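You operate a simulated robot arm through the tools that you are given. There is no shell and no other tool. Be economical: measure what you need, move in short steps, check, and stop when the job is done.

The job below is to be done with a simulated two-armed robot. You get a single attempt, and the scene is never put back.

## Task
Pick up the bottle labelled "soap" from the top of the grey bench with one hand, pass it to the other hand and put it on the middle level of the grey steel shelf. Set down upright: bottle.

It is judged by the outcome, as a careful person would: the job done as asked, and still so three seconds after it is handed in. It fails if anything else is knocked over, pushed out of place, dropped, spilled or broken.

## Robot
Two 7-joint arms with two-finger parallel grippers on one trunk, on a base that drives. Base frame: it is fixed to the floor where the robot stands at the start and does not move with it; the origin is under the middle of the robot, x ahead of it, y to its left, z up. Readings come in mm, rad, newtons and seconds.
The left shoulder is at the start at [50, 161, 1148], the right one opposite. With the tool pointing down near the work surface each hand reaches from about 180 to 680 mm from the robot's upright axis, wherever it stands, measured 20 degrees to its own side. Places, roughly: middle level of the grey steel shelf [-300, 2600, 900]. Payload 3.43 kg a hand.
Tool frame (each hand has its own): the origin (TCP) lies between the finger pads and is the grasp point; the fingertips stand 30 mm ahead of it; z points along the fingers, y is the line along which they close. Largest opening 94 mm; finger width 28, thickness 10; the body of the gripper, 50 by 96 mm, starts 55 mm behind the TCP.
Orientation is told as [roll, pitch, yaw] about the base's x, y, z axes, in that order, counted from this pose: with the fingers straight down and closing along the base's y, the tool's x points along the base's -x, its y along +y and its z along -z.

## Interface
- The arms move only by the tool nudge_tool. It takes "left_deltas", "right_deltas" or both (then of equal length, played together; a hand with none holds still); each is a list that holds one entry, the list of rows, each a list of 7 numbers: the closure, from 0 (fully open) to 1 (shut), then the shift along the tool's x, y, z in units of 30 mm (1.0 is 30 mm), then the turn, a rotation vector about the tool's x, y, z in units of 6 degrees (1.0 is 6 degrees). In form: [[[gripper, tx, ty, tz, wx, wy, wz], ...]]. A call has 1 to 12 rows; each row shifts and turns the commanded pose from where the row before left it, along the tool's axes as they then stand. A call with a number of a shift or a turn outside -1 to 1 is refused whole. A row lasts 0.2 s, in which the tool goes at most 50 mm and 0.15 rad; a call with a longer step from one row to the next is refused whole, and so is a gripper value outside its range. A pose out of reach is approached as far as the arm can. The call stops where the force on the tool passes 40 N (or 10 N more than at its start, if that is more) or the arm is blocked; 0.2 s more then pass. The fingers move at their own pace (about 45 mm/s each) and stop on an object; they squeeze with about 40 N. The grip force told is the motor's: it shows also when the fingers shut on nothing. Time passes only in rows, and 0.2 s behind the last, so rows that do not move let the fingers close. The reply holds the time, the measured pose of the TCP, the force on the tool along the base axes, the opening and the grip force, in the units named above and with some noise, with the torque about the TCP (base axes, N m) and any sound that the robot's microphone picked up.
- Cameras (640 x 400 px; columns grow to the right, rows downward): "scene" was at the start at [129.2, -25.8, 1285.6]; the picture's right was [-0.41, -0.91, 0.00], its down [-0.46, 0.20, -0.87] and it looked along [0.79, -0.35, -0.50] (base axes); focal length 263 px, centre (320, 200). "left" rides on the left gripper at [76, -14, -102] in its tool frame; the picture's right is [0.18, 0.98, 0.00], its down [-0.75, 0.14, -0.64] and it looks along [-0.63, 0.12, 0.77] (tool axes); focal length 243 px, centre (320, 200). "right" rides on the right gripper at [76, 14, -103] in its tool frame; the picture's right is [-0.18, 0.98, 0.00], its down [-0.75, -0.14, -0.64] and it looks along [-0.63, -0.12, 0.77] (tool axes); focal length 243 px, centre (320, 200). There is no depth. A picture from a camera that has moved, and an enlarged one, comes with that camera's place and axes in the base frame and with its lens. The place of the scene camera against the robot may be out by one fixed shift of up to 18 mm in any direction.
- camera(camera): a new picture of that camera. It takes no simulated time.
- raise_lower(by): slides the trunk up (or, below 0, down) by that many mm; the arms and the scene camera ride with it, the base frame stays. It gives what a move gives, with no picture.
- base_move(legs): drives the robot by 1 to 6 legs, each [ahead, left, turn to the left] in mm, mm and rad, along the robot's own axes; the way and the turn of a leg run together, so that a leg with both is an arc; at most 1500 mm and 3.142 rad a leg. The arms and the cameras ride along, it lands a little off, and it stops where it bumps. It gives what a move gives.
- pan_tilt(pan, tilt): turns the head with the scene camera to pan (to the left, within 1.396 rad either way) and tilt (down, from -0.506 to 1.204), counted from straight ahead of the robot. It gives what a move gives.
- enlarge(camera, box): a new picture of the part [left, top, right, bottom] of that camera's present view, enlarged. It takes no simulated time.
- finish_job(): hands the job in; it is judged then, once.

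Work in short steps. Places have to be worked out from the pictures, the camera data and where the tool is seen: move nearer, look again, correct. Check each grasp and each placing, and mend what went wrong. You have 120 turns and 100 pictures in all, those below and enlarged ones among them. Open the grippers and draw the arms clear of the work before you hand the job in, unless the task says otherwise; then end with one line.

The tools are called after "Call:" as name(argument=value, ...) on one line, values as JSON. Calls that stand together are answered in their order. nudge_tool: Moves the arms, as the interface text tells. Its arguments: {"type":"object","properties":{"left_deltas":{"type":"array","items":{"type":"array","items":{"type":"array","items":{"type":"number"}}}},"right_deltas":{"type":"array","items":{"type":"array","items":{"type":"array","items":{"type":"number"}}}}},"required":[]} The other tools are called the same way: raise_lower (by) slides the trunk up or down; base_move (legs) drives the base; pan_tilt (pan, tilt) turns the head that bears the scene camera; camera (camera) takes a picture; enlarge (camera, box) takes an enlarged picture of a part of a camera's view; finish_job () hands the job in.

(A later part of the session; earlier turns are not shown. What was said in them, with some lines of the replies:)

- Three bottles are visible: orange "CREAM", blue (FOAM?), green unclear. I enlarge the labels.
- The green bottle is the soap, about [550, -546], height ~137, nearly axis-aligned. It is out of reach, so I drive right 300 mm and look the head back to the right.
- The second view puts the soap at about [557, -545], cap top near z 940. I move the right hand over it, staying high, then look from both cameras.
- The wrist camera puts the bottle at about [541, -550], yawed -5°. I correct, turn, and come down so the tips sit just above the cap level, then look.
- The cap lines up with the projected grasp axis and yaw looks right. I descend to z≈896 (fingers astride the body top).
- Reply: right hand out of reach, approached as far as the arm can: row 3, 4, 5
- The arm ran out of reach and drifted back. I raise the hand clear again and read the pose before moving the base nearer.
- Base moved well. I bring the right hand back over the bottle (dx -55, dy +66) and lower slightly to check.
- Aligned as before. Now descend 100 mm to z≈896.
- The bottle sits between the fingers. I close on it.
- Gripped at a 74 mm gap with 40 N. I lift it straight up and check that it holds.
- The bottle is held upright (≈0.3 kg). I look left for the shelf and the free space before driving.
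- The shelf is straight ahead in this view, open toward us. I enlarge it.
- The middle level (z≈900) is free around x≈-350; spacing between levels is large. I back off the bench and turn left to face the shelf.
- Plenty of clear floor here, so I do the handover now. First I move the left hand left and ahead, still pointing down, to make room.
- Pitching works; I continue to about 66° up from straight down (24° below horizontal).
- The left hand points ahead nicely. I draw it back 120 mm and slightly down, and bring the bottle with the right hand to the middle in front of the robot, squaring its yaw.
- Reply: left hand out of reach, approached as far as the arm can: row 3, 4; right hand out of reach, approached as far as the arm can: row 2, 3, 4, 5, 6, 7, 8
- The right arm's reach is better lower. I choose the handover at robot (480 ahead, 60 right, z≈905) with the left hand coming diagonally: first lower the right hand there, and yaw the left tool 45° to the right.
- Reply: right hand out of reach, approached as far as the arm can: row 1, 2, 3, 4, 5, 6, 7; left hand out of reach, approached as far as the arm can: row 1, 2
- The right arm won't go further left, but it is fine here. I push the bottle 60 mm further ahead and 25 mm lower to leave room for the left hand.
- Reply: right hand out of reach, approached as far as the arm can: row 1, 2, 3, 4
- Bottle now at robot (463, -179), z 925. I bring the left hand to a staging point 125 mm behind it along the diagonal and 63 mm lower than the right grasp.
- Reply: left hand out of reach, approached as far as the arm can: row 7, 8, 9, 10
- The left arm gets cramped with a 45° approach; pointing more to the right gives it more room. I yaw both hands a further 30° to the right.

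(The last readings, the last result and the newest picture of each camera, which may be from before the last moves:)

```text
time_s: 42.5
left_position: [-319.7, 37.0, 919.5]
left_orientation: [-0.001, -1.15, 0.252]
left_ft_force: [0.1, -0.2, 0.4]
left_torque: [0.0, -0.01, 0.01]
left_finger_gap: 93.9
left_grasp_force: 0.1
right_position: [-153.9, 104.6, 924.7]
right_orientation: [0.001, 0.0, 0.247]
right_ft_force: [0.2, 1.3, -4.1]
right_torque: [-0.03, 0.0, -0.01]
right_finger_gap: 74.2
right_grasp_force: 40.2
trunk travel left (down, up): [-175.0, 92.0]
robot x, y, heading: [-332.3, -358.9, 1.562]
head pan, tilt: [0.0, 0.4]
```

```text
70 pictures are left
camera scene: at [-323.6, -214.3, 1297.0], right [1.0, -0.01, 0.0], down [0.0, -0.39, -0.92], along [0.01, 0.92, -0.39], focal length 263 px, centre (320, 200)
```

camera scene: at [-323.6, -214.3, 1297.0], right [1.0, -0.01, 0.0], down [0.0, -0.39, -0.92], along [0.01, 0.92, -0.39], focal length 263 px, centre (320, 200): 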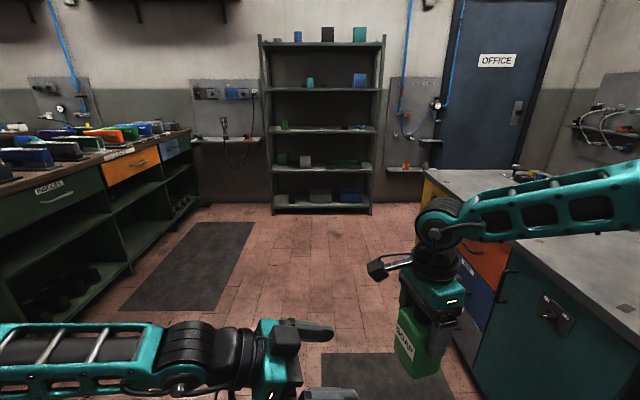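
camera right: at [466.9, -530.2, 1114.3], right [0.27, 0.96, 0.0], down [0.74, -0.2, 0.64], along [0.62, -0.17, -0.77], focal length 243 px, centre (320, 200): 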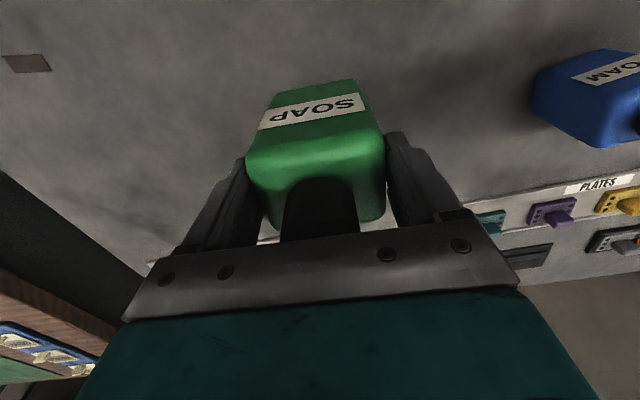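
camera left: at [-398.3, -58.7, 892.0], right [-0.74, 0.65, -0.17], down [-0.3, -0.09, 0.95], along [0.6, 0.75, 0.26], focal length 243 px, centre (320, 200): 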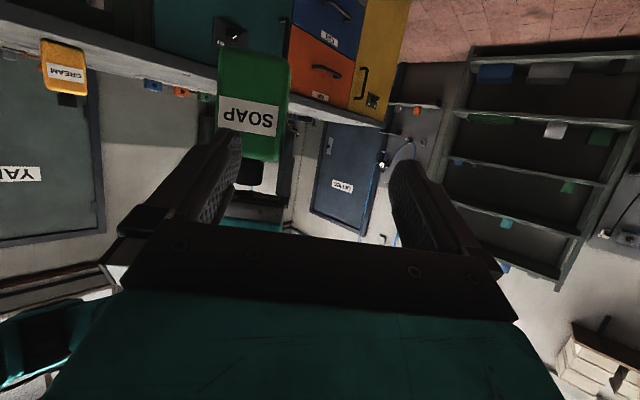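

Now move the left hand to staging: level 861, laterally aligned with the bottle, 125 mm short of it.

Call:
nudge_tool(left_deltas=[[[0, 0.353, 0.27, 0.79, 0, 0, 0], [0, 0.353, 0.27, 0.79, 0, 0, 0], [0, 0.353, 0.27, 0.79, 0, 0, 0]]])

Call:
camera(camera="left")

Call:
pan_tilt(pan=-0.2, tilt=0.8)

Call:
camera(camera="scene")

```text
time_s: 43.3
left_position: [-275.4, 75.9, 860.8]
left_orientation: [-0.001, -1.15, 0.253]
left_ft_force: [-0.8, 0.2, 0.5]
left_torque: [0.0, 0.02, 0.02]
left_finger_gap: 94.2
left_grasp_force: 0.0
right_position: [-153.6, 104.7, 925.9]
right_orientation: [0.0, 0.002, 0.249]
right_ft_force: [0.1, -0.3, -2.9]
right_torque: [-0.01, 0.02, 0.03]
right_finger_gap: 74.2
right_grasp_force: 40.5
trunk travel left (down, up): [-175.0, 92.0]
robot x, y, heading: [-334.4, -359.6, 1.557]
head pan, tilt: [0.0, 0.4]
```

```text
69 pictures are left
camera left: at [-391.9, 30.6, 833.3], right [-0.32, 0.93, -0.17], down [-0.31, 0.07, 0.95], along [0.9, 0.35, 0.27], focal length 243 px, centre (320, 200)
```

left: 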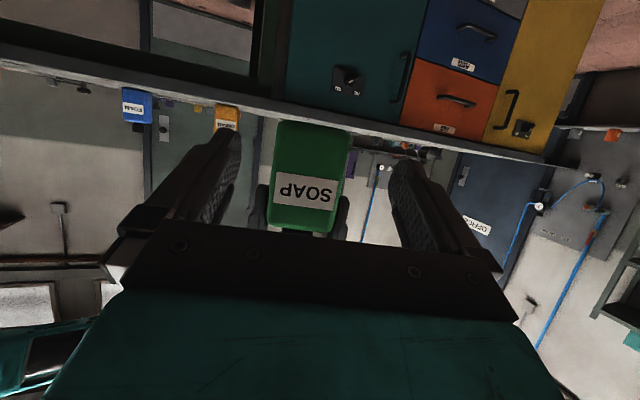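

```text
time_s: 44.2
left_position: [-274.7, 75.8, 861.7]
left_orientation: [0.0, -1.151, 0.254]
left_ft_force: [-0.2, 0.2, 0.1]
left_torque: [0.0, 0.02, 0.0]
left_finger_gap: 94.1
left_grasp_force: 0.0
right_position: [-154.1, 104.4, 925.0]
right_orientation: [-0.001, 0.0, 0.249]
right_ft_force: [0.4, 0.8, -4.8]
right_torque: [0.0, 0.02, -0.02]
right_finger_gap: 74.3
right_grasp_force: 39.7
trunk travel left (down, up): [-175.0, 92.0]
robot x, y, heading: [-332.0, -357.1, 1.561]
head pan, tilt: [-0.201, 0.799]
```

```text
68 pictures are left
camera scene: at [-307.7, -228.1, 1261.9], right [0.98, -0.21, 0.0], down [-0.15, -0.7, -0.7], along [0.15, 0.68, -0.72], focal length 263 px, centre (320, 200)
```

scene: 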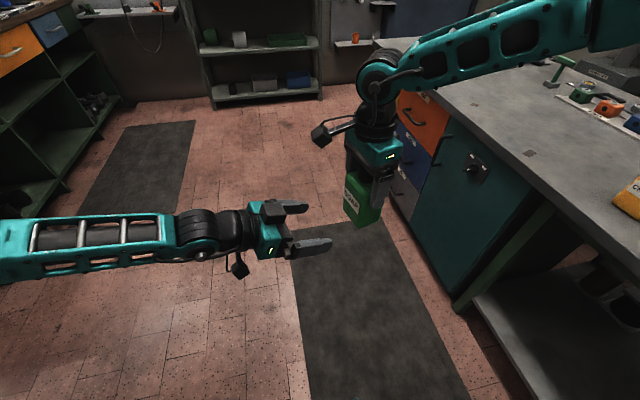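

Alignment is good (predicted and seen column agree). I advance the left hand 120 mm, slightly lower, around the lower body of the bottle.

Call:
nudge_tool(left_deltas=[[[0, -0.288, -0.016, 0.748, 0, 0, 0], [0, -0.288, -0.016, 0.748, 0, 0, 0], [0, -0.288, -0.016, 0.748, 0, 0, 0], [0, -0.288, -0.016, 0.748, 0, 0, 0], [0, -0.288, -0.016, 0.748, 0, 0, 0]]])

Call:
camera(camera="left")

Call:
enlarge(camera="scene", box=[240, 60, 480, 260])

```text
time_s: 45.4
left_position: [-157.9, 101.4, 856.0]
left_orientation: [0.0, -1.153, 0.253]
left_ft_force: [0.0, -0.4, -0.2]
left_torque: [0.02, 0.01, 0.05]
left_finger_gap: 93.9
left_grasp_force: 0.0
right_position: [-153.6, 104.5, 925.9]
right_orientation: [0.001, -0.001, 0.25]
right_ft_force: [0.1, 0.1, -3.9]
right_torque: [0.01, -0.01, -0.03]
right_finger_gap: 74.3
right_grasp_force: 40.4
trunk travel left (down, up): [-175.0, 92.0]
robot x, y, heading: [-331.0, -358.6, 1.562]
head pan, tilt: [-0.201, 0.799]
```

```text
67 pictures are left
camera left: at [-274.7, 58.2, 827.6], right [-0.32, 0.93, -0.17], down [-0.31, 0.07, 0.95], along [0.9, 0.35, 0.27], focal length 243 px, centre (320, 200)
```

left: 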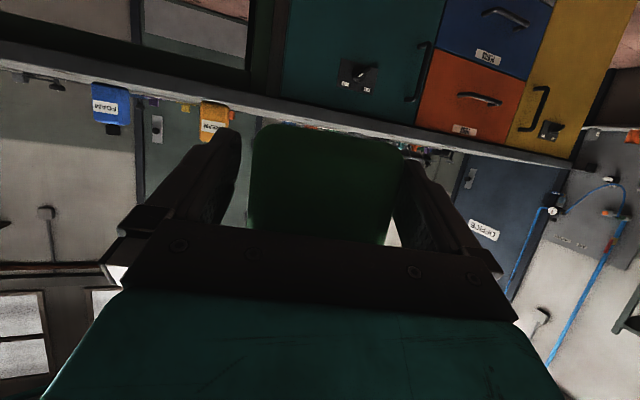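

```text
2.00 times, centred on (360, 160) of scene
camera zoom: at [-307.3, -228.1, 1261.9], right [0.98, -0.21, 0.0], down [-0.15, -0.7, -0.7], along [0.15, 0.68, -0.72], focal length 526 px, centre (240, 280)
```

zoom: 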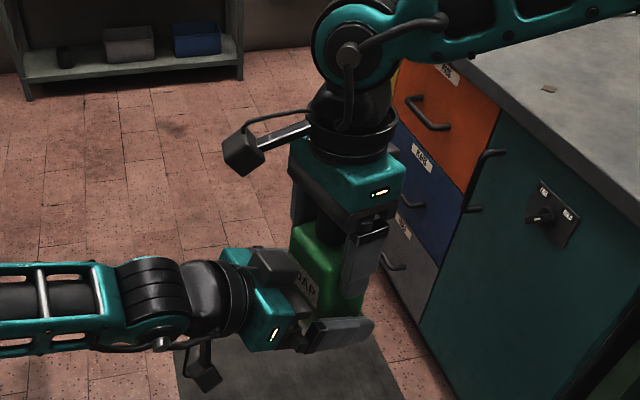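

The bottle is centred between the left fingers, with the right fingers above. I close the left gripper.

Call:
nudge_tool(left_deltas=[[[1, 0, 0, 0, 0, 0, 0], [1, 0, 0, 0, 0, 0, 0], [1, 0, 0, 0, 0, 0, 0], [1, 0, 0, 0, 0, 0, 0], [1, 0, 0, 0, 0, 0, 0]]])

Call:
camera(camera="left")

```text
time_s: 46.6
left_position: [-159.0, 103.0, 854.9]
left_orientation: [0.0, -1.151, 0.254]
left_ft_force: [2.8, 5.9, 0.5]
left_torque: [-0.27, 0.16, -0.22]
left_finger_gap: 74.5
left_grasp_force: 39.7
right_position: [-154.7, 104.9, 925.0]
right_orientation: [-0.002, 0.0, 0.252]
right_ft_force: [-1.6, -5.9, -2.6]
right_torque: [-0.14, 0.0, 0.23]
right_finger_gap: 74.2
right_grasp_force: 40.0
trunk travel left (down, up): [-175.0, 92.0]
robot x, y, heading: [-333.2, -356.6, 1.559]
head pan, tilt: [-0.201, 0.799]
```

```text
65 pictures are left
camera left: at [-275.5, 58.5, 827.5], right [-0.32, 0.93, -0.17], down [-0.31, 0.07, 0.95], along [0.9, 0.36, 0.27], focal length 243 px, centre (320, 200)
```

left: 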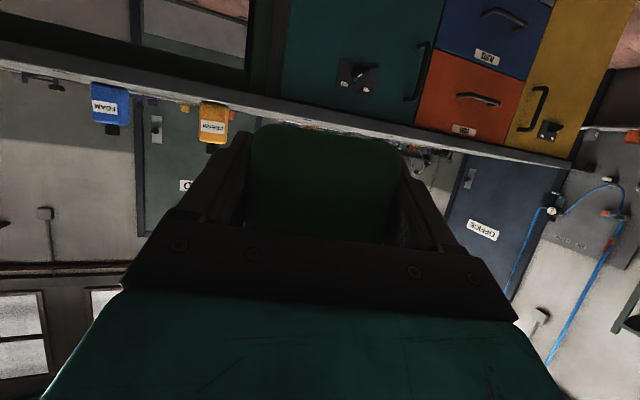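

Both hands grip the bottle (left 74.5 mm, 40 N). I open the right gripper.

Call:
nudge_tool(right_deltas=[[[0, 0, 0, 0, 0, 0, 0], [0, 0, 0, 0, 0, 0, 0], [0, 0, 0, 0, 0, 0, 0], [0, 0, 0, 0, 0, 0, 0]]], left_deltas=[[[1, 0, 0, 0, 0, 0, 0], [1, 0, 0, 0, 0, 0, 0], [1, 0, 0, 0, 0, 0, 0], [1, 0, 0, 0, 0, 0, 0]]])

```text
time_s: 47.6
left_position: [-158.6, 101.6, 855.0]
left_orientation: [0.0, -1.152, 0.251]
left_ft_force: [0.4, 0.5, -1.0]
left_torque: [0.0, 0.03, 0.03]
left_finger_gap: 74.1
left_grasp_force: 40.2
right_position: [-154.2, 105.3, 925.1]
right_orientation: [-0.002, -0.002, 0.25]
right_ft_force: [1.1, 0.0, 0.5]
right_torque: [0.0, 0.0, 0.02]
right_finger_gap: 94.0
right_grasp_force: 0.1
trunk travel left (down, up): [-175.0, 92.0]
robot x, y, heading: [-331.6, -358.7, 1.562]
head pan, tilt: [-0.201, 0.799]
```

The left hand holds it alone. I raise the right hand straight off, in small rows, and look.

Call:
nudge_tool(right_deltas=[[[0, 0, 0, -0.7, 0, 0, 0], [0, 0, 0, -0.7, 0, 0, 0], [0, 0, 0, -0.7, 0, 0, 0], [0, 0, 0, -0.7, 0, 0, 0], [0, 0, 0, -0.7, 0, 0, 0]]])

Call:
enlarge(camera="scene", box=[240, 60, 480, 260])

```text
time_s: 48.8
left_position: [-158.2, 102.7, 854.8]
left_orientation: [0.001, -1.152, 0.252]
left_ft_force: [-0.1, 0.3, 0.8]
left_torque: [0.0, -0.01, 0.02]
left_finger_gap: 74.2
left_grasp_force: 40.5
right_position: [-154.5, 104.8, 1030.5]
right_orientation: [0.0, 0.0, 0.249]
right_ft_force: [-0.7, 0.2, -0.2]
right_torque: [0.0, -0.01, 0.03]
right_finger_gap: 94.0
right_grasp_force: 0.0
trunk travel left (down, up): [-175.0, 92.0]
robot x, y, heading: [-332.2, -361.5, 1.558]
head pan, tilt: [-0.201, 0.799]
```

```text
2.00 times, centred on (360, 160) of scene
camera zoom: at [-307.7, -228.2, 1261.9], right [0.98, -0.21, 0.0], down [-0.15, -0.7, -0.7], along [0.15, 0.68, -0.72], focal length 526 px, centre (240, 280)
```

zoom: 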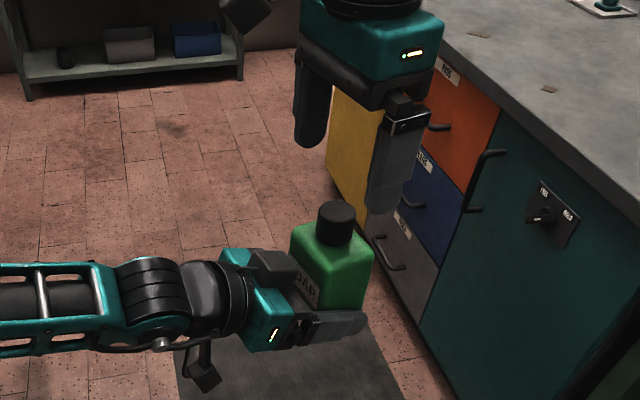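

Handover succeeded, bottle upright in the left hand. I pull the right hand back out of the way, then carry the bottle left and up.

Call:
nudge_tool(right_deltas=[[[0, -0.375, -0.83, 0, 0, 0, 0], [0, -0.375, -0.83, 0, 0, 0, 0], [0, -0.375, -0.83, 0, 0, 0, 0], [0, -0.375, -0.83, 0, 0, 0, 0], [0, -0.375, -0.83, 0, 0, 0, 0], [0, -0.375, -0.83, 0, 0, 0, 0], [0, -0.375, -0.83, 0, 0, 0, 0]]])

Call:
nudge_tool(left_deltas=[[[1, 0.04, 0.42, -0.873, 0, 0, 0], [1, 0.04, 0.42, -0.873, 0, 0, 0], [1, 0.04, 0.42, -0.873, 0, 0, 0], [1, 0.04, 0.42, -0.873, 0, 0, 0], [1, 0.04, 0.42, -0.873, 0, 0, 0], [1, 0.04, 0.42, -0.873, 0, 0, 0], [1, 0.04, 0.42, -0.873, 0, 0, 0], [1, 0.04, 0.42, -0.873, 0, 0, 0], [1, 0.04, 0.42, -0.873, 0, 0, 0], [1, 0.04, 0.42, -0.873, 0, 0, 0], [1, 0.04, 0.42, -0.873, 0, 0, 0]]])

```text
time_s: 50.4
left_position: [-158.5, 102.8, 856.6]
left_orientation: [0.0, -1.153, 0.254]
left_ft_force: [-0.3, 0.7, 0.2]
left_torque: [-0.01, 0.05, 0.0]
left_finger_gap: 74.2
left_grasp_force: 39.8
right_position: [-34.3, -44.5, 1031.1]
right_orientation: [-0.001, -0.001, 0.25]
right_ft_force: [-0.3, 0.4, 0.2]
right_torque: [0.01, 0.01, -0.01]
right_finger_gap: 93.8
right_grasp_force: 0.0
trunk travel left (down, up): [-175.0, 92.0]
robot x, y, heading: [-327.5, -360.9, 1.563]
head pan, tilt: [-0.201, 0.799]
```

```text
time_s: 52.8
left_position: [-454.9, 170.2, 959.3]
left_orientation: [0.0, -1.152, 0.255]
left_ft_force: [-0.1, -0.9, -3.8]
left_torque: [-0.01, -0.01, -0.02]
left_finger_gap: 74.2
left_grasp_force: 40.1
right_position: [-35.3, -45.7, 1031.2]
right_orientation: [0.0, 0.001, 0.248]
right_ft_force: [1.2, 0.2, 0.3]
right_torque: [0.01, -0.03, 0.0]
right_finger_gap: 94.0
right_grasp_force: 0.1
trunk travel left (down, up): [-175.0, 92.0]
robot x, y, heading: [-332.4, -360.6, 1.56]
head pan, tilt: [-0.201, 0.799]
```

Now turn the left tool 75° to point ahead, keeping the bottle upright.

Call:
nudge_tool(left_deltas=[[[1, 0, 0, 0, -0.949, 0, -0.4226], [1, 0, 0, 0, -0.949, 0, -0.4226], [1, 0, 0, 0, -0.949, 0, -0.4226], [1, 0, 0, 0, -0.949, 0, -0.4226], [1, 0, 0, 0, -0.949, 0, -0.4226], [1, 0, 0, 0, -0.949, 0, -0.4226], [1, 0, 0, 0, -0.949, 0, -0.4226], [1, 0, 0, 0, -0.949, 0, -0.4226], [1, 0, 0, 0, -0.949, 0, -0.4226], [1, 0, 0, 0, -0.949, 0, -0.4226], [1, 0, 0, 0, -0.949, 0, -0.4226], [1, 0, 0, 0, -0.949, 0, -0.4226]]])

Call:
pan_tilt(pan=0.0, tilt=0.4)

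Call:
camera(camera="scene")

```text
time_s: 55.4
left_position: [-453.3, 168.9, 958.9]
left_orientation: [-0.004, -1.152, 1.182]
left_ft_force: [0.1, -0.4, -3.9]
left_torque: [-0.03, 0.01, 0.02]
left_finger_gap: 74.6
left_grasp_force: 40.0
left hand out of reach, approached as far as the arm can: row 9, 10, 11, 12
right_position: [-35.0, -43.7, 1030.9]
right_orientation: [-0.001, -0.001, 0.25]
right_ft_force: [0.2, 0.0, 0.0]
right_torque: [-0.02, 0.02, 0.0]
right_finger_gap: 93.9
right_grasp_force: 0.0
trunk travel left (down, up): [-175.0, 92.0]
robot x, y, heading: [-333.9, -357.8, 1.561]
head pan, tilt: [-0.201, 0.799]
```

```text
time_s: 56.3
left_position: [-453.7, 169.8, 959.6]
left_orientation: [-0.004, -1.151, 1.181]
left_ft_force: [0.1, 0.3, -4.4]
left_torque: [-0.04, 0.01, 0.01]
left_finger_gap: 74.2
left_grasp_force: 39.4
right_position: [-35.1, -44.5, 1029.5]
right_orientation: [0.001, 0.001, 0.249]
right_ft_force: [0.2, 0.0, 0.7]
right_torque: [-0.01, -0.02, -0.01]
right_finger_gap: 93.8
right_grasp_force: 0.1
trunk travel left (down, up): [-175.0, 92.0]
robot x, y, heading: [-331.5, -355.5, 1.559]
head pan, tilt: [0.0, 0.4]
```

```text
63 pictures are left
camera scene: at [-323.7, -214.2, 1296.9], right [1.0, -0.01, 0.0], down [0.0, -0.39, -0.92], along [0.01, 0.92, -0.39], focal length 263 px, centre (320, 200)
```

scene: 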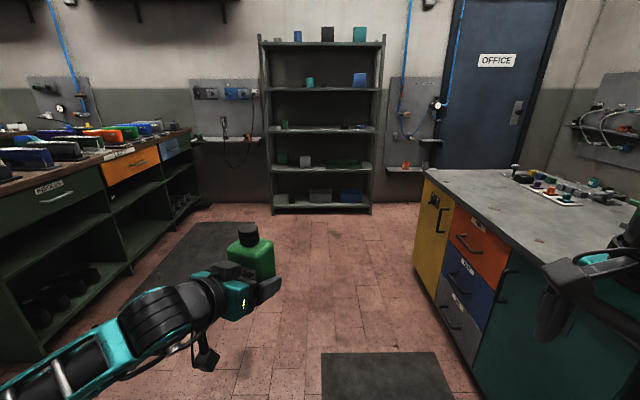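

The tool is 22° right of the robot's heading; I'll compensate with base heading. I drive to within about half a metre of the shelf, keeping clear of the bench, and turn so that the tool points into the shelf.

Call:
base_move(legs=[[1500, 0, 0], [450, -230, 0], [0, 0, 0.38]])

Call:
pan_tilt(pan=-0.2, tilt=0.4)

Call:
camera(camera="scene")

Call:
camera(camera="left")

```text
time_s: 67.5
left_position: [-394.9, 2043.4, 959.3]
left_orientation: [-0.007, -1.151, 1.564]
left_ft_force: [0.7, 0.2, -3.9]
left_torque: [-0.07, -0.02, 0.01]
left_finger_gap: 74.1
left_grasp_force: 40.0
right_position: [74.3, 2000.3, 1031.3]
right_orientation: [0.001, 0.001, 0.631]
right_ft_force: [0.3, -0.5, -0.3]
right_torque: [-0.03, 0.01, 0.01]
right_finger_gap: 94.1
right_grasp_force: 0.2
trunk travel left (down, up): [-175.0, 92.0]
robot x, y, heading: [-84.1, 1597.1, 1.942]
head pan, tilt: [0.0, 0.4]
```

```text
time_s: 68.2
left_position: [-394.0, 2042.9, 960.4]
left_orientation: [-0.005, -1.152, 1.563]
left_ft_force: [-0.3, 0.9, -3.8]
left_torque: [-0.05, 0.01, -0.01]
left_finger_gap: 74.0
left_grasp_force: 39.8
right_position: [74.4, 2001.7, 1031.3]
right_orientation: [0.0, 0.0, 0.63]
right_ft_force: [0.1, 0.2, 0.2]
right_torque: [0.03, 0.0, 0.03]
right_finger_gap: 94.0
right_grasp_force: 0.0
trunk travel left (down, up): [-175.0, 92.0]
robot x, y, heading: [-83.8, 1594.7, 1.943]
head pan, tilt: [-0.201, 0.4]
```

```text
62 pictures are left
camera scene: at [-108.3, 1739.1, 1297.0], right [0.99, 0.17, 0.0], down [0.07, -0.38, -0.92], along [-0.16, 0.91, -0.39], focal length 263 px, centre (320, 200)
```

scene: 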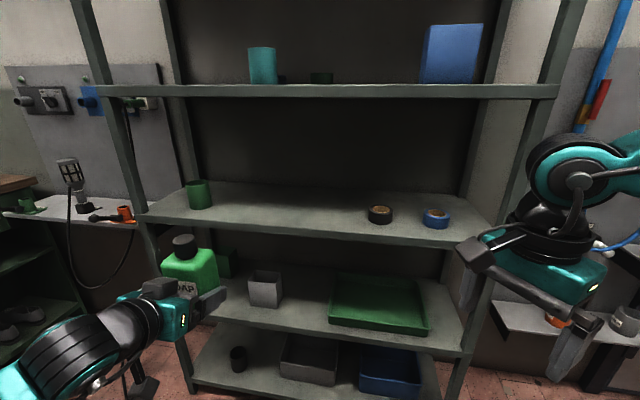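

```text
61 pictures are left
camera left: at [-380.8, 1919.2, 932.3], right [-0.98, -0.06, -0.17], down [-0.15, -0.28, 0.95], along [-0.11, 0.96, 0.26], focal length 243 px, centre (320, 200)
```

left: 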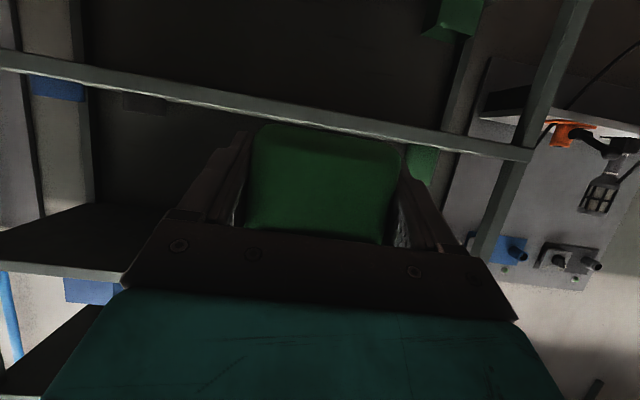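

Front edge of the middle level is at y≈2452, spanning x −846…265, with free space around x≈−390, right where the bottle is. I check the shelf height with an enlarged left-camera view and pull the right hand back a bit.

Call:
enlarge(camera="left", box=[240, 70, 480, 220])

Call:
enlarge(camera="scene", box=[120, 160, 280, 330])

Call:
nudge_tool(right_deltas=[[[0, 0.59, -0.8, 0, 0, 0, 0], [0, 0.59, -0.8, 0, 0, 0, 0], [0, 0.59, -0.8, 0, 0, 0, 0]]])

```text
2.67 times, centred on (360, 145) of left
camera zoom: at [-380.8, 1919.2, 932.3], right [-0.98, -0.06, -0.17], down [-0.15, -0.28, 0.95], along [-0.11, 0.96, 0.26], focal length 647 px, centre (213, 347)
```

zoom: 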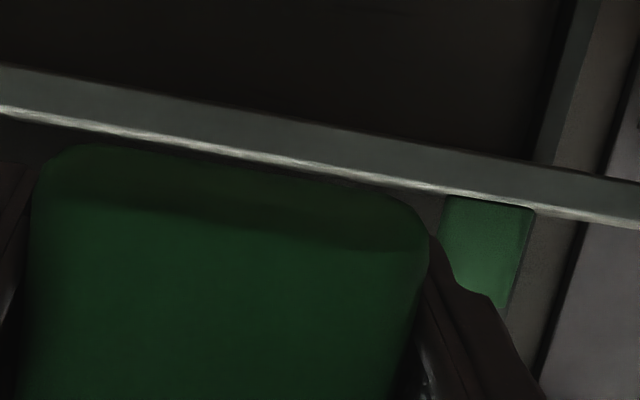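

```text
2.35 times, centred on (200, 245) of scene
camera zoom: at [-108.3, 1739.1, 1297.0], right [0.99, 0.17, 0.0], down [0.07, -0.38, -0.92], along [-0.16, 0.91, -0.39], focal length 618 px, centre (602, 94)
```

zoom: 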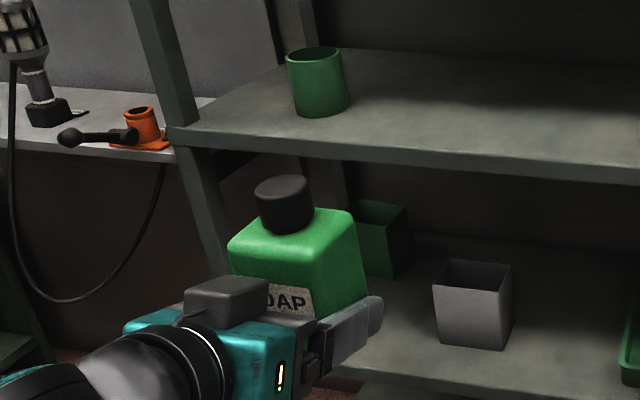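

```text
time_s: 69.0
left_position: [-394.3, 2043.5, 959.4]
left_orientation: [-0.006, -1.152, 1.561]
left_ft_force: [0.2, 0.6, -4.0]
left_torque: [-0.02, -0.01, -0.01]
left_finger_gap: 74.4
left_grasp_force: 40.1
right_position: [71.3, 1934.0, 1034.4]
right_orientation: [-0.002, 0.002, 0.631]
right_ft_force: [-0.4, -0.4, 0.0]
right_torque: [-0.01, -0.02, -0.02]
right_finger_gap: 93.7
right_grasp_force: 0.1
right hand out of reach, approached as far as the arm can: row 3
trunk travel left (down, up): [-175.0, 92.0]
robot x, y, heading: [-86.8, 1597.8, 1.94]
head pan, tilt: [-0.201, 0.4]
```

The left camera suggests the shelf top is at z≈915–920, the bottle base at ≈933. I raise the bottle 22 mm and drive the base 280 mm toward the shelf.

Call:
nudge_tool(left_deltas=[[[1, -0.335, 0, -0.15, 0, 0, 0], [1, -0.335, 0, -0.15, 0, 0, 0]]])

Call:
base_move(legs=[[261, -102, 0]])

Call:
camera(camera="scene")

Call:
camera(camera="left")

```text
time_s: 69.6
left_position: [-393.4, 2042.5, 981.7]
left_orientation: [-0.004, -1.15, 1.563]
left_ft_force: [0.2, 0.0, -4.2]
left_torque: [-0.01, 0.01, 0.02]
left_finger_gap: 74.4
left_grasp_force: 39.5
right_position: [72.3, 1935.4, 1035.6]
right_orientation: [-0.002, 0.0, 0.632]
right_ft_force: [0.1, 0.3, -0.1]
right_torque: [-0.01, 0.02, -0.01]
right_finger_gap: 94.0
right_grasp_force: 0.0
trunk travel left (down, up): [-175.0, 92.0]
robot x, y, heading: [-87.8, 1596.9, 1.94]
head pan, tilt: [-0.201, 0.4]
```

```text
time_s: 71.6
left_position: [-394.8, 2324.7, 981.0]
left_orientation: [-0.006, -1.15, 1.563]
left_ft_force: [1.3, -0.4, -4.5]
left_torque: [-0.07, 0.0, -0.02]
left_finger_gap: 74.2
left_grasp_force: 39.7
right_position: [70.7, 2216.6, 1034.8]
right_orientation: [-0.002, 0.001, 0.629]
right_ft_force: [0.7, 0.6, 0.2]
right_torque: [-0.02, 0.02, -0.01]
right_finger_gap: 94.0
right_grasp_force: 0.1
trunk travel left (down, up): [-175.0, 92.0]
robot x, y, heading: [-86.3, 1883.3, 1.941]
head pan, tilt: [-0.201, 0.4]
```

```text
58 pictures are left
camera scene: at [-108.9, 2021.8, 1296.9], right [0.99, 0.17, 0.0], down [0.07, -0.38, -0.92], along [-0.16, 0.91, -0.39], focal length 263 px, centre (320, 200)
```

scene: 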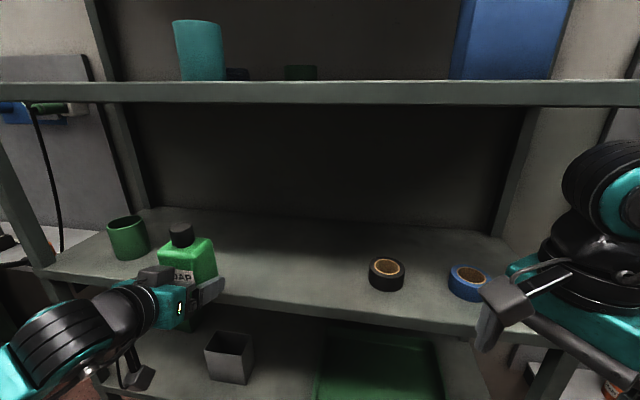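

```text
57 pictures are left
camera left: at [-381.5, 2201.9, 954.1], right [-0.98, -0.06, -0.17], down [-0.15, -0.28, 0.95], along [-0.11, 0.96, 0.26], focal length 243 px, centre (320, 200)
```

left: 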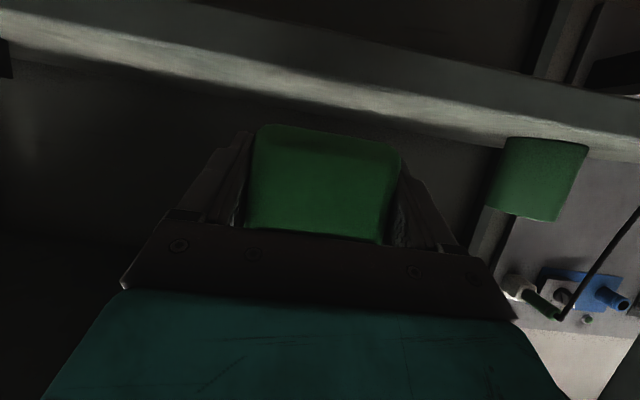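

I need the front edge more exactly; enlarge both views of it.

Call:
enlarge(camera="left", box=[220, 20, 420, 160])

Call:
enlarge(camera="scene", box=[100, 200, 340, 380])

```text
2.86 times, centred on (320, 90) of left
camera zoom: at [-381.5, 2201.9, 954.1], right [-0.98, -0.06, -0.17], down [-0.15, -0.28, 0.95], along [-0.11, 0.96, 0.26], focal length 693 px, centre (320, 514)
```

zoom: 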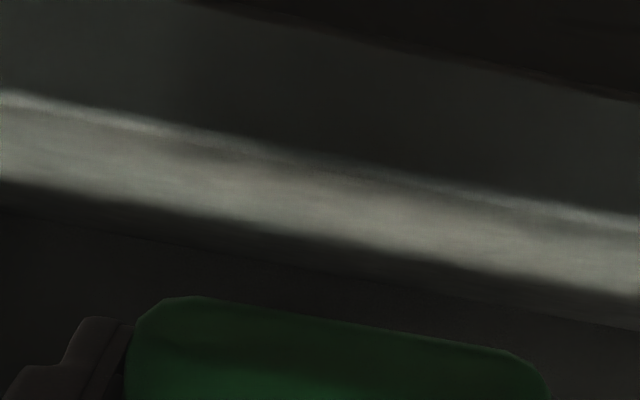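

```text
2.22 times, centred on (220, 290) of scene
camera zoom: at [-108.9, 2021.8, 1296.9], right [0.99, 0.17, 0.0], down [0.07, -0.38, -0.92], along [-0.16, 0.91, -0.39], focal length 584 px, centre (542, 0)
```

zoom: 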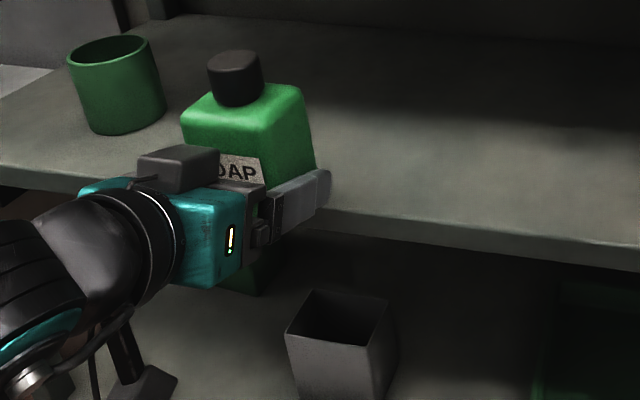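

Triangulating two views from each camera gives front edge y≈2366, shelf top z≈921 (scene camera agrees within its offset). Bottle base ≈953 is clear above; I advance the arm 107 mm so the bottle stands ~70 mm in from the edge.

Call:
nudge_tool(left_deltas=[[[1, -0.363, 0, 0.815, 0, 0, 0], [1, -0.363, 0, 0.815, 0, 0, 0], [1, -0.363, 0, 0.815, 0, 0, 0], [1, -0.363, 0, 0.815, 0, 0, 0]]])

Call:
camera(camera="left")

Call:
enlarge(camera="scene", box=[100, 180, 340, 360])

```text
time_s: 72.6
left_position: [-392.9, 2433.0, 981.2]
left_orientation: [-0.005, -1.15, 1.563]
left_ft_force: [-0.3, -0.2, -2.9]
left_torque: [0.01, -0.01, 0.03]
left_finger_gap: 74.5
left_grasp_force: 39.8
right_position: [70.7, 2216.0, 1035.6]
right_orientation: [-0.002, 0.0, 0.63]
right_ft_force: [-0.2, 1.0, 0.2]
right_torque: [0.02, 0.02, 0.04]
right_finger_gap: 93.7
right_grasp_force: 0.2
trunk travel left (down, up): [-175.0, 92.0]
robot x, y, heading: [-86.1, 1884.1, 1.939]
head pan, tilt: [-0.201, 0.4]
```

```text
54 pictures are left
camera left: at [-380.3, 2308.8, 954.0], right [-0.98, -0.06, -0.17], down [-0.15, -0.28, 0.95], along [-0.11, 0.96, 0.26], focal length 243 px, centre (320, 200)
```

left: 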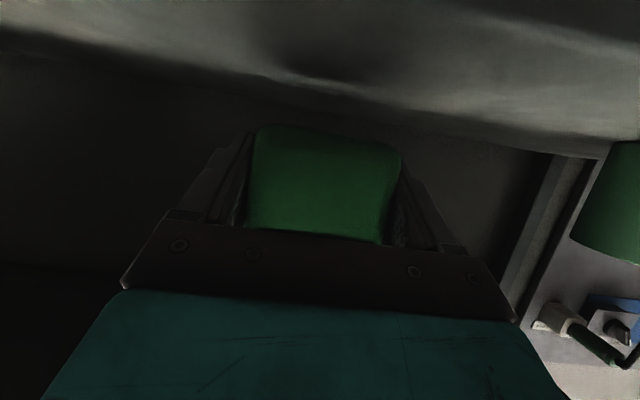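

```text
2.22 times, centred on (220, 270) of scene
camera zoom: at [-108.8, 2021.7, 1296.9], right [0.99, 0.17, 0.0], down [0.07, -0.38, -0.92], along [-0.16, 0.91, -0.39], focal length 584 px, centre (542, 44)
```

zoom: 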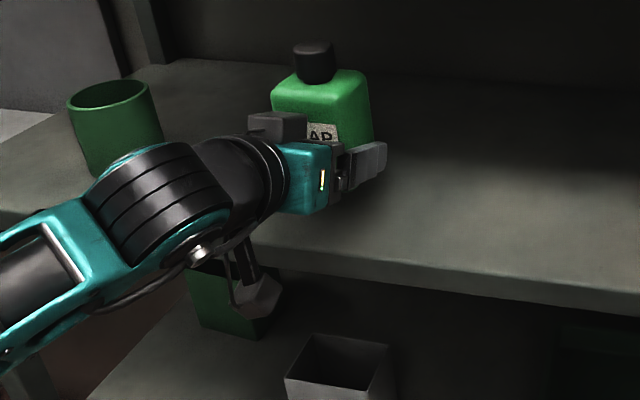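

The bottle is over the shelf with the wrist camera outside the edge. I lower 21 mm, then go in fine steps watching the force.

Call:
nudge_tool(left_deltas=[[[1, 0.21, 0, 0.095, 0, 0, 0], [1, 0.21, 0, 0.095, 0, 0, 0], [1, 0.21, 0, 0.095, 0, 0, 0]]])

Call:
camera(camera="left")

Call:
enlarge(camera="scene", box=[150, 180, 310, 330])

```text
time_s: 73.4
left_position: [-394.6, 2432.8, 959.6]
left_orientation: [-0.002, -1.15, 1.562]
left_ft_force: [0.0, -0.4, -3.3]
left_torque: [-0.01, 0.01, 0.01]
left_finger_gap: 74.1
left_grasp_force: 39.9
right_position: [70.2, 2216.9, 1036.1]
right_orientation: [-0.002, 0.0, 0.629]
right_ft_force: [-0.5, -0.2, -0.2]
right_torque: [-0.02, -0.03, 0.0]
right_finger_gap: 94.0
right_grasp_force: 0.2
trunk travel left (down, up): [-175.0, 92.0]
robot x, y, heading: [-86.1, 1880.6, 1.947]
head pan, tilt: [-0.201, 0.4]
```

```text
52 pictures are left
camera left: at [-380.0, 2308.6, 932.9], right [-0.98, -0.06, -0.17], down [-0.15, -0.28, 0.95], along [-0.11, 0.96, 0.26], focal length 243 px, centre (320, 200)
```

left: 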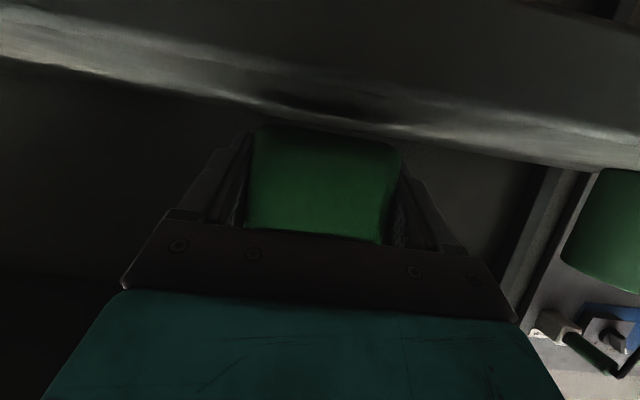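

```text
2.67 times, centred on (230, 255) of scene
camera zoom: at [-108.9, 2021.5, 1297.0], right [0.99, 0.17, 0.0], down [0.07, -0.38, -0.92], along [-0.16, 0.91, -0.39], focal length 701 px, centre (560, 53)
```

zoom: 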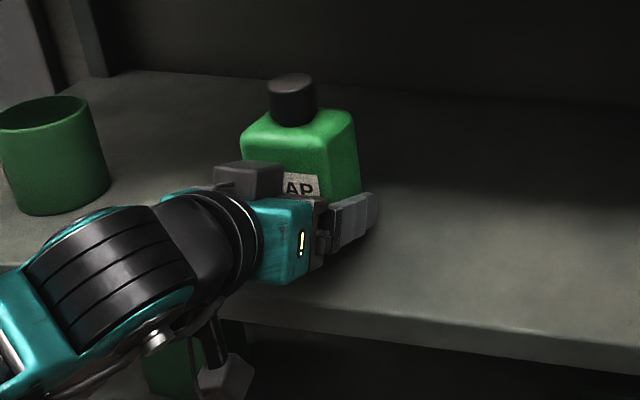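

Still free; ~9 mm left by estimate. I lower in 2.5 mm rows.

Call:
nudge_tool(left_deltas=[[[1, 0.076, 0, 0.034, 0, 0, 0], [1, 0.076, 0, 0.034, 0, 0, 0], [1, 0.076, 0, 0.034, 0, 0, 0]]])

```text
time_s: 74.2
left_position: [-393.4, 2432.9, 952.6]
left_orientation: [-0.006, -1.153, 1.563]
left_ft_force: [0.0, 0.1, -3.7]
left_torque: [-0.04, -0.03, -0.01]
left_finger_gap: 74.2
left_grasp_force: 40.0
right_position: [70.6, 2217.2, 1036.2]
right_orientation: [-0.001, 0.0, 0.63]
right_ft_force: [0.4, 0.6, -0.1]
right_torque: [-0.01, 0.02, 0.01]
right_finger_gap: 94.1
right_grasp_force: 0.0
trunk travel left (down, up): [-175.0, 92.0]
robot x, y, heading: [-88.9, 1880.2, 1.947]
head pan, tilt: [-0.201, 0.4]
```

No contact yet; two more small rows.

Call:
nudge_tool(left_deltas=[[[1, 0.06, 0, 0.027, 0, 0, 0], [1, 0.06, 0, 0.027, 0, 0, 0]]])

Call:
enlarge(camera="left", box=[200, 60, 440, 210])

```text
time_s: 74.8
left_position: [-393.5, 2433.4, 950.4]
left_orientation: [-0.004, -1.153, 1.562]
left_ft_force: [-0.8, 0.4, -2.8]
left_torque: [-0.04, 0.01, -0.03]
left_finger_gap: 74.1
left_grasp_force: 40.0
right_position: [69.5, 2216.3, 1035.1]
right_orientation: [-0.002, -0.001, 0.629]
right_ft_force: [0.2, 0.3, -0.4]
right_torque: [0.0, -0.02, -0.01]
right_finger_gap: 94.1
right_grasp_force: 0.1
trunk travel left (down, up): [-175.0, 92.0]
robot x, y, heading: [-87.8, 1884.5, 1.946]
head pan, tilt: [-0.201, 0.4]
```

```text
2.67 times, centred on (320, 135) of left
camera zoom: at [-380.0, 2308.8, 922.2], right [-0.98, -0.06, -0.17], down [-0.15, -0.28, 0.95], along [-0.11, 0.96, 0.26], focal length 647 px, centre (320, 373)
```

zoom: 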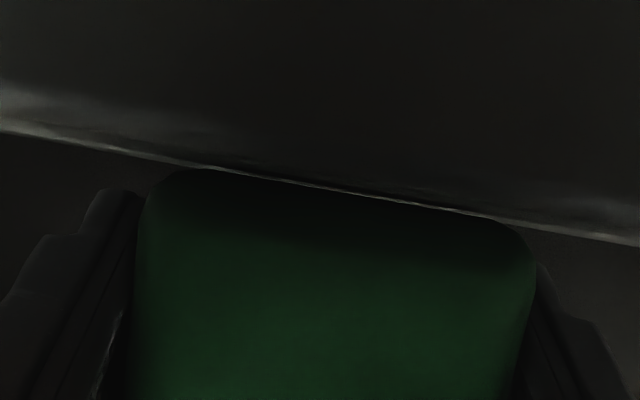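

Very close above the surface. Two more 2 mm rows.

Call:
nudge_tool(left_deltas=[[[1, 0.06, 0, 0.027, 0, 0, 0], [1, 0.06, 0, 0.027, 0, 0, 0]]])

```text
time_s: 75.4
left_position: [-394.1, 2432.2, 948.2]
left_orientation: [-0.003, -1.158, 1.56]
left_ft_force: [-0.2, 0.6, 5.4]
left_torque: [-0.24, 0.28, -0.03]
left_finger_gap: 74.3
left_grasp_force: 40.6
right_position: [71.1, 2215.5, 1035.6]
right_orientation: [-0.001, -0.001, 0.629]
right_ft_force: [1.2, -0.2, 0.2]
right_torque: [-0.01, 0.0, 0.04]
right_finger_gap: 94.2
right_grasp_force: 0.0
trunk travel left (down, up): [-175.0, 92.0]
robot x, y, heading: [-84.1, 1881.9, 1.939]
head pan, tilt: [-0.201, 0.4]
```

Contact felt (+9 N change) at base z≈920, as expected. I open the left gripper in place.

Call:
nudge_tool(left_deltas=[[[0.7, 0, 0, 0, 0, 0, 0], [0.3, 0, 0, 0, 0, 0, 0], [0, 0, 0, 0, 0, 0, 0], [0, 0, 0, 0, 0, 0, 0], [0, 0, 0, 0, 0, 0, 0]]])

Call:
camera(camera="left")

Call:
enlarge(camera="scene", box=[150, 180, 310, 330])

```text
time_s: 76.6
left_position: [-394.2, 2433.0, 946.4]
left_orientation: [-0.004, -1.149, 1.564]
left_ft_force: [-0.8, 0.2, 0.2]
left_torque: [0.0, -0.02, -0.01]
left_finger_gap: 94.1
left_grasp_force: 0.1
right_position: [70.2, 2217.3, 1035.0]
right_orientation: [-0.002, -0.001, 0.631]
right_ft_force: [0.0, 0.9, -0.3]
right_torque: [-0.03, -0.01, 0.0]
right_finger_gap: 93.9
right_grasp_force: 0.1
trunk travel left (down, up): [-175.0, 92.0]
robot x, y, heading: [-86.2, 1879.9, 1.947]
head pan, tilt: [-0.201, 0.4]
```

```text
49 pictures are left
camera left: at [-380.2, 2308.4, 917.8], right [-0.98, -0.06, -0.17], down [-0.15, -0.28, 0.95], along [-0.11, 0.96, 0.26], focal length 243 px, centre (320, 200)
```

left: 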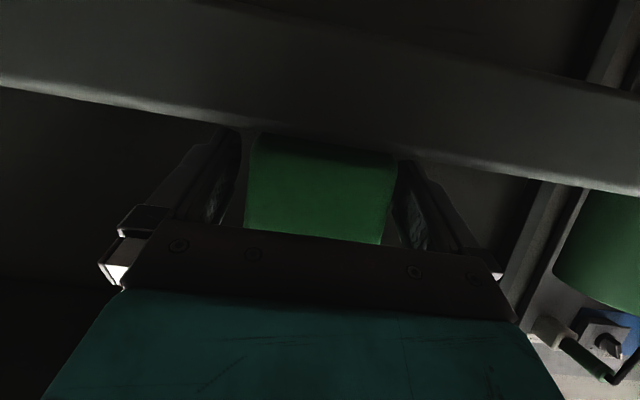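

```text
2.67 times, centred on (230, 255) of scene
camera zoom: at [-108.8, 2021.1, 1297.0], right [0.99, 0.17, 0.0], down [0.07, -0.38, -0.92], along [-0.16, 0.91, -0.39], focal length 701 px, centre (560, 53)
```

zoom: 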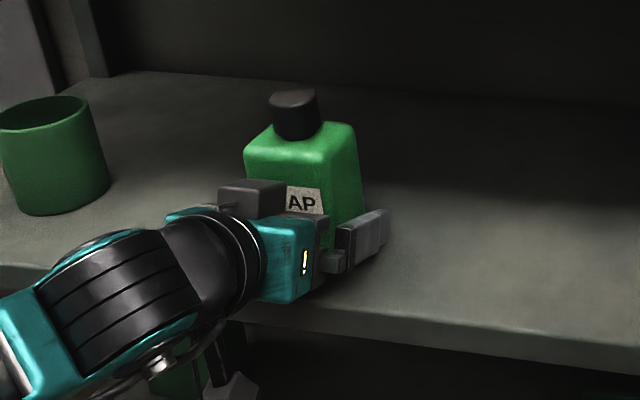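

Released, bottle stands upright. I draw the left hand straight back 100 mm, slightly rising, then check.

Call:
nudge_tool(left_deltas=[[[0, -0.15, 0, -0.07, 0, 0, 0], [0, 0.305, 0, -0.685, 0, 0, 0], [0, 0.305, 0, -0.685, 0, 0, 0], [0, 0.305, 0, -0.685, 0, 0, 0], [0, 0.305, 0, -0.685, 0, 0, 0], [0, 0.305, 0, -0.685, 0, 0, 0]]])

Call:
camera(camera="scene")

```text
time_s: 78.0
left_position: [-395.1, 2319.6, 951.1]
left_orientation: [-0.002, -1.152, 1.561]
left_ft_force: [0.1, 0.5, 0.2]
left_torque: [0.02, 0.02, 0.02]
left_finger_gap: 93.7
left_grasp_force: 0.1
right_position: [70.1, 2215.5, 1034.2]
right_orientation: [-0.002, -0.001, 0.63]
right_ft_force: [-0.4, -0.9, -0.1]
right_torque: [-0.01, 0.0, -0.01]
right_finger_gap: 94.2
right_grasp_force: 0.2
trunk travel left (down, up): [-175.0, 92.0]
robot x, y, heading: [-84.1, 1883.8, 1.941]
head pan, tilt: [-0.201, 0.4]
```

```text
47 pictures are left
camera scene: at [-108.7, 2020.9, 1297.1], right [0.99, 0.17, 0.0], down [0.07, -0.38, -0.92], along [-0.16, 0.91, -0.39], focal length 263 px, centre (320, 200)
```

scene: 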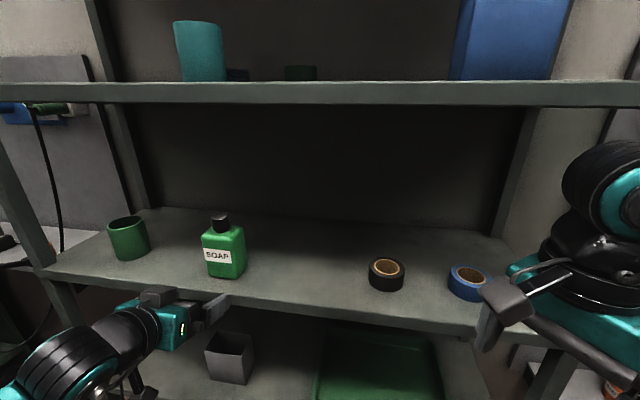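

The soap stands upright on the middle level and nothing else was disturbed. I back the base off (straight −y) so both arms are clear and take a last look.

Call:
base_move(legs=[[-280, 109, 0]])

Call:
camera(camera="scene")

```text
time_s: 80.0
left_position: [-392.6, 2017.6, 950.6]
left_orientation: [-0.005, -1.153, 1.561]
left_ft_force: [-0.5, -0.1, -0.9]
left_torque: [-0.03, -0.02, 0.01]
left_finger_gap: 94.0
left_grasp_force: 0.1
right_position: [72.4, 1912.8, 1035.7]
right_orientation: [-0.001, 0.001, 0.631]
right_ft_force: [0.2, -0.8, 0.3]
right_torque: [-0.01, 0.0, 0.05]
right_finger_gap: 94.0
right_grasp_force: 0.0
trunk travel left (down, up): [-175.0, 92.0]
robot x, y, heading: [-80.7, 1582.2, 1.937]
head pan, tilt: [-0.201, 0.4]
```

```text
46 pictures are left
camera scene: at [-107.3, 1718.4, 1297.1], right [0.99, 0.17, 0.0], down [0.07, -0.38, -0.92], along [-0.15, 0.91, -0.39], focal length 263 px, centre (320, 200)
```

scene: 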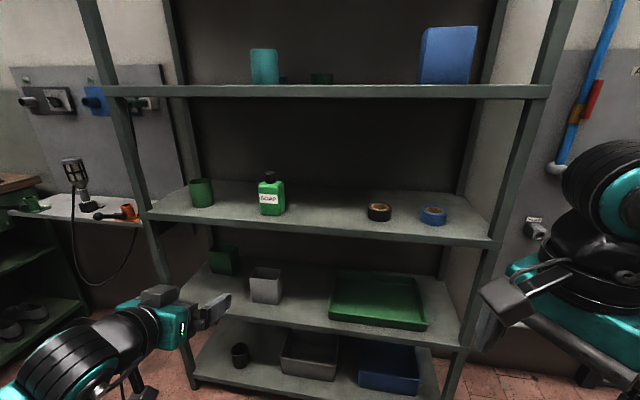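

The soap stands upright on the middle level, and both grippers are open and clear. I hand the job in.

Call:
finish_job()

```text
The job is handed in.
```

The soap bottle was picked up with the right hand, passed to the left hand, and set upright on the middle level of the grey steel shelf. Nothing else was knocked or moved in the views I checked.
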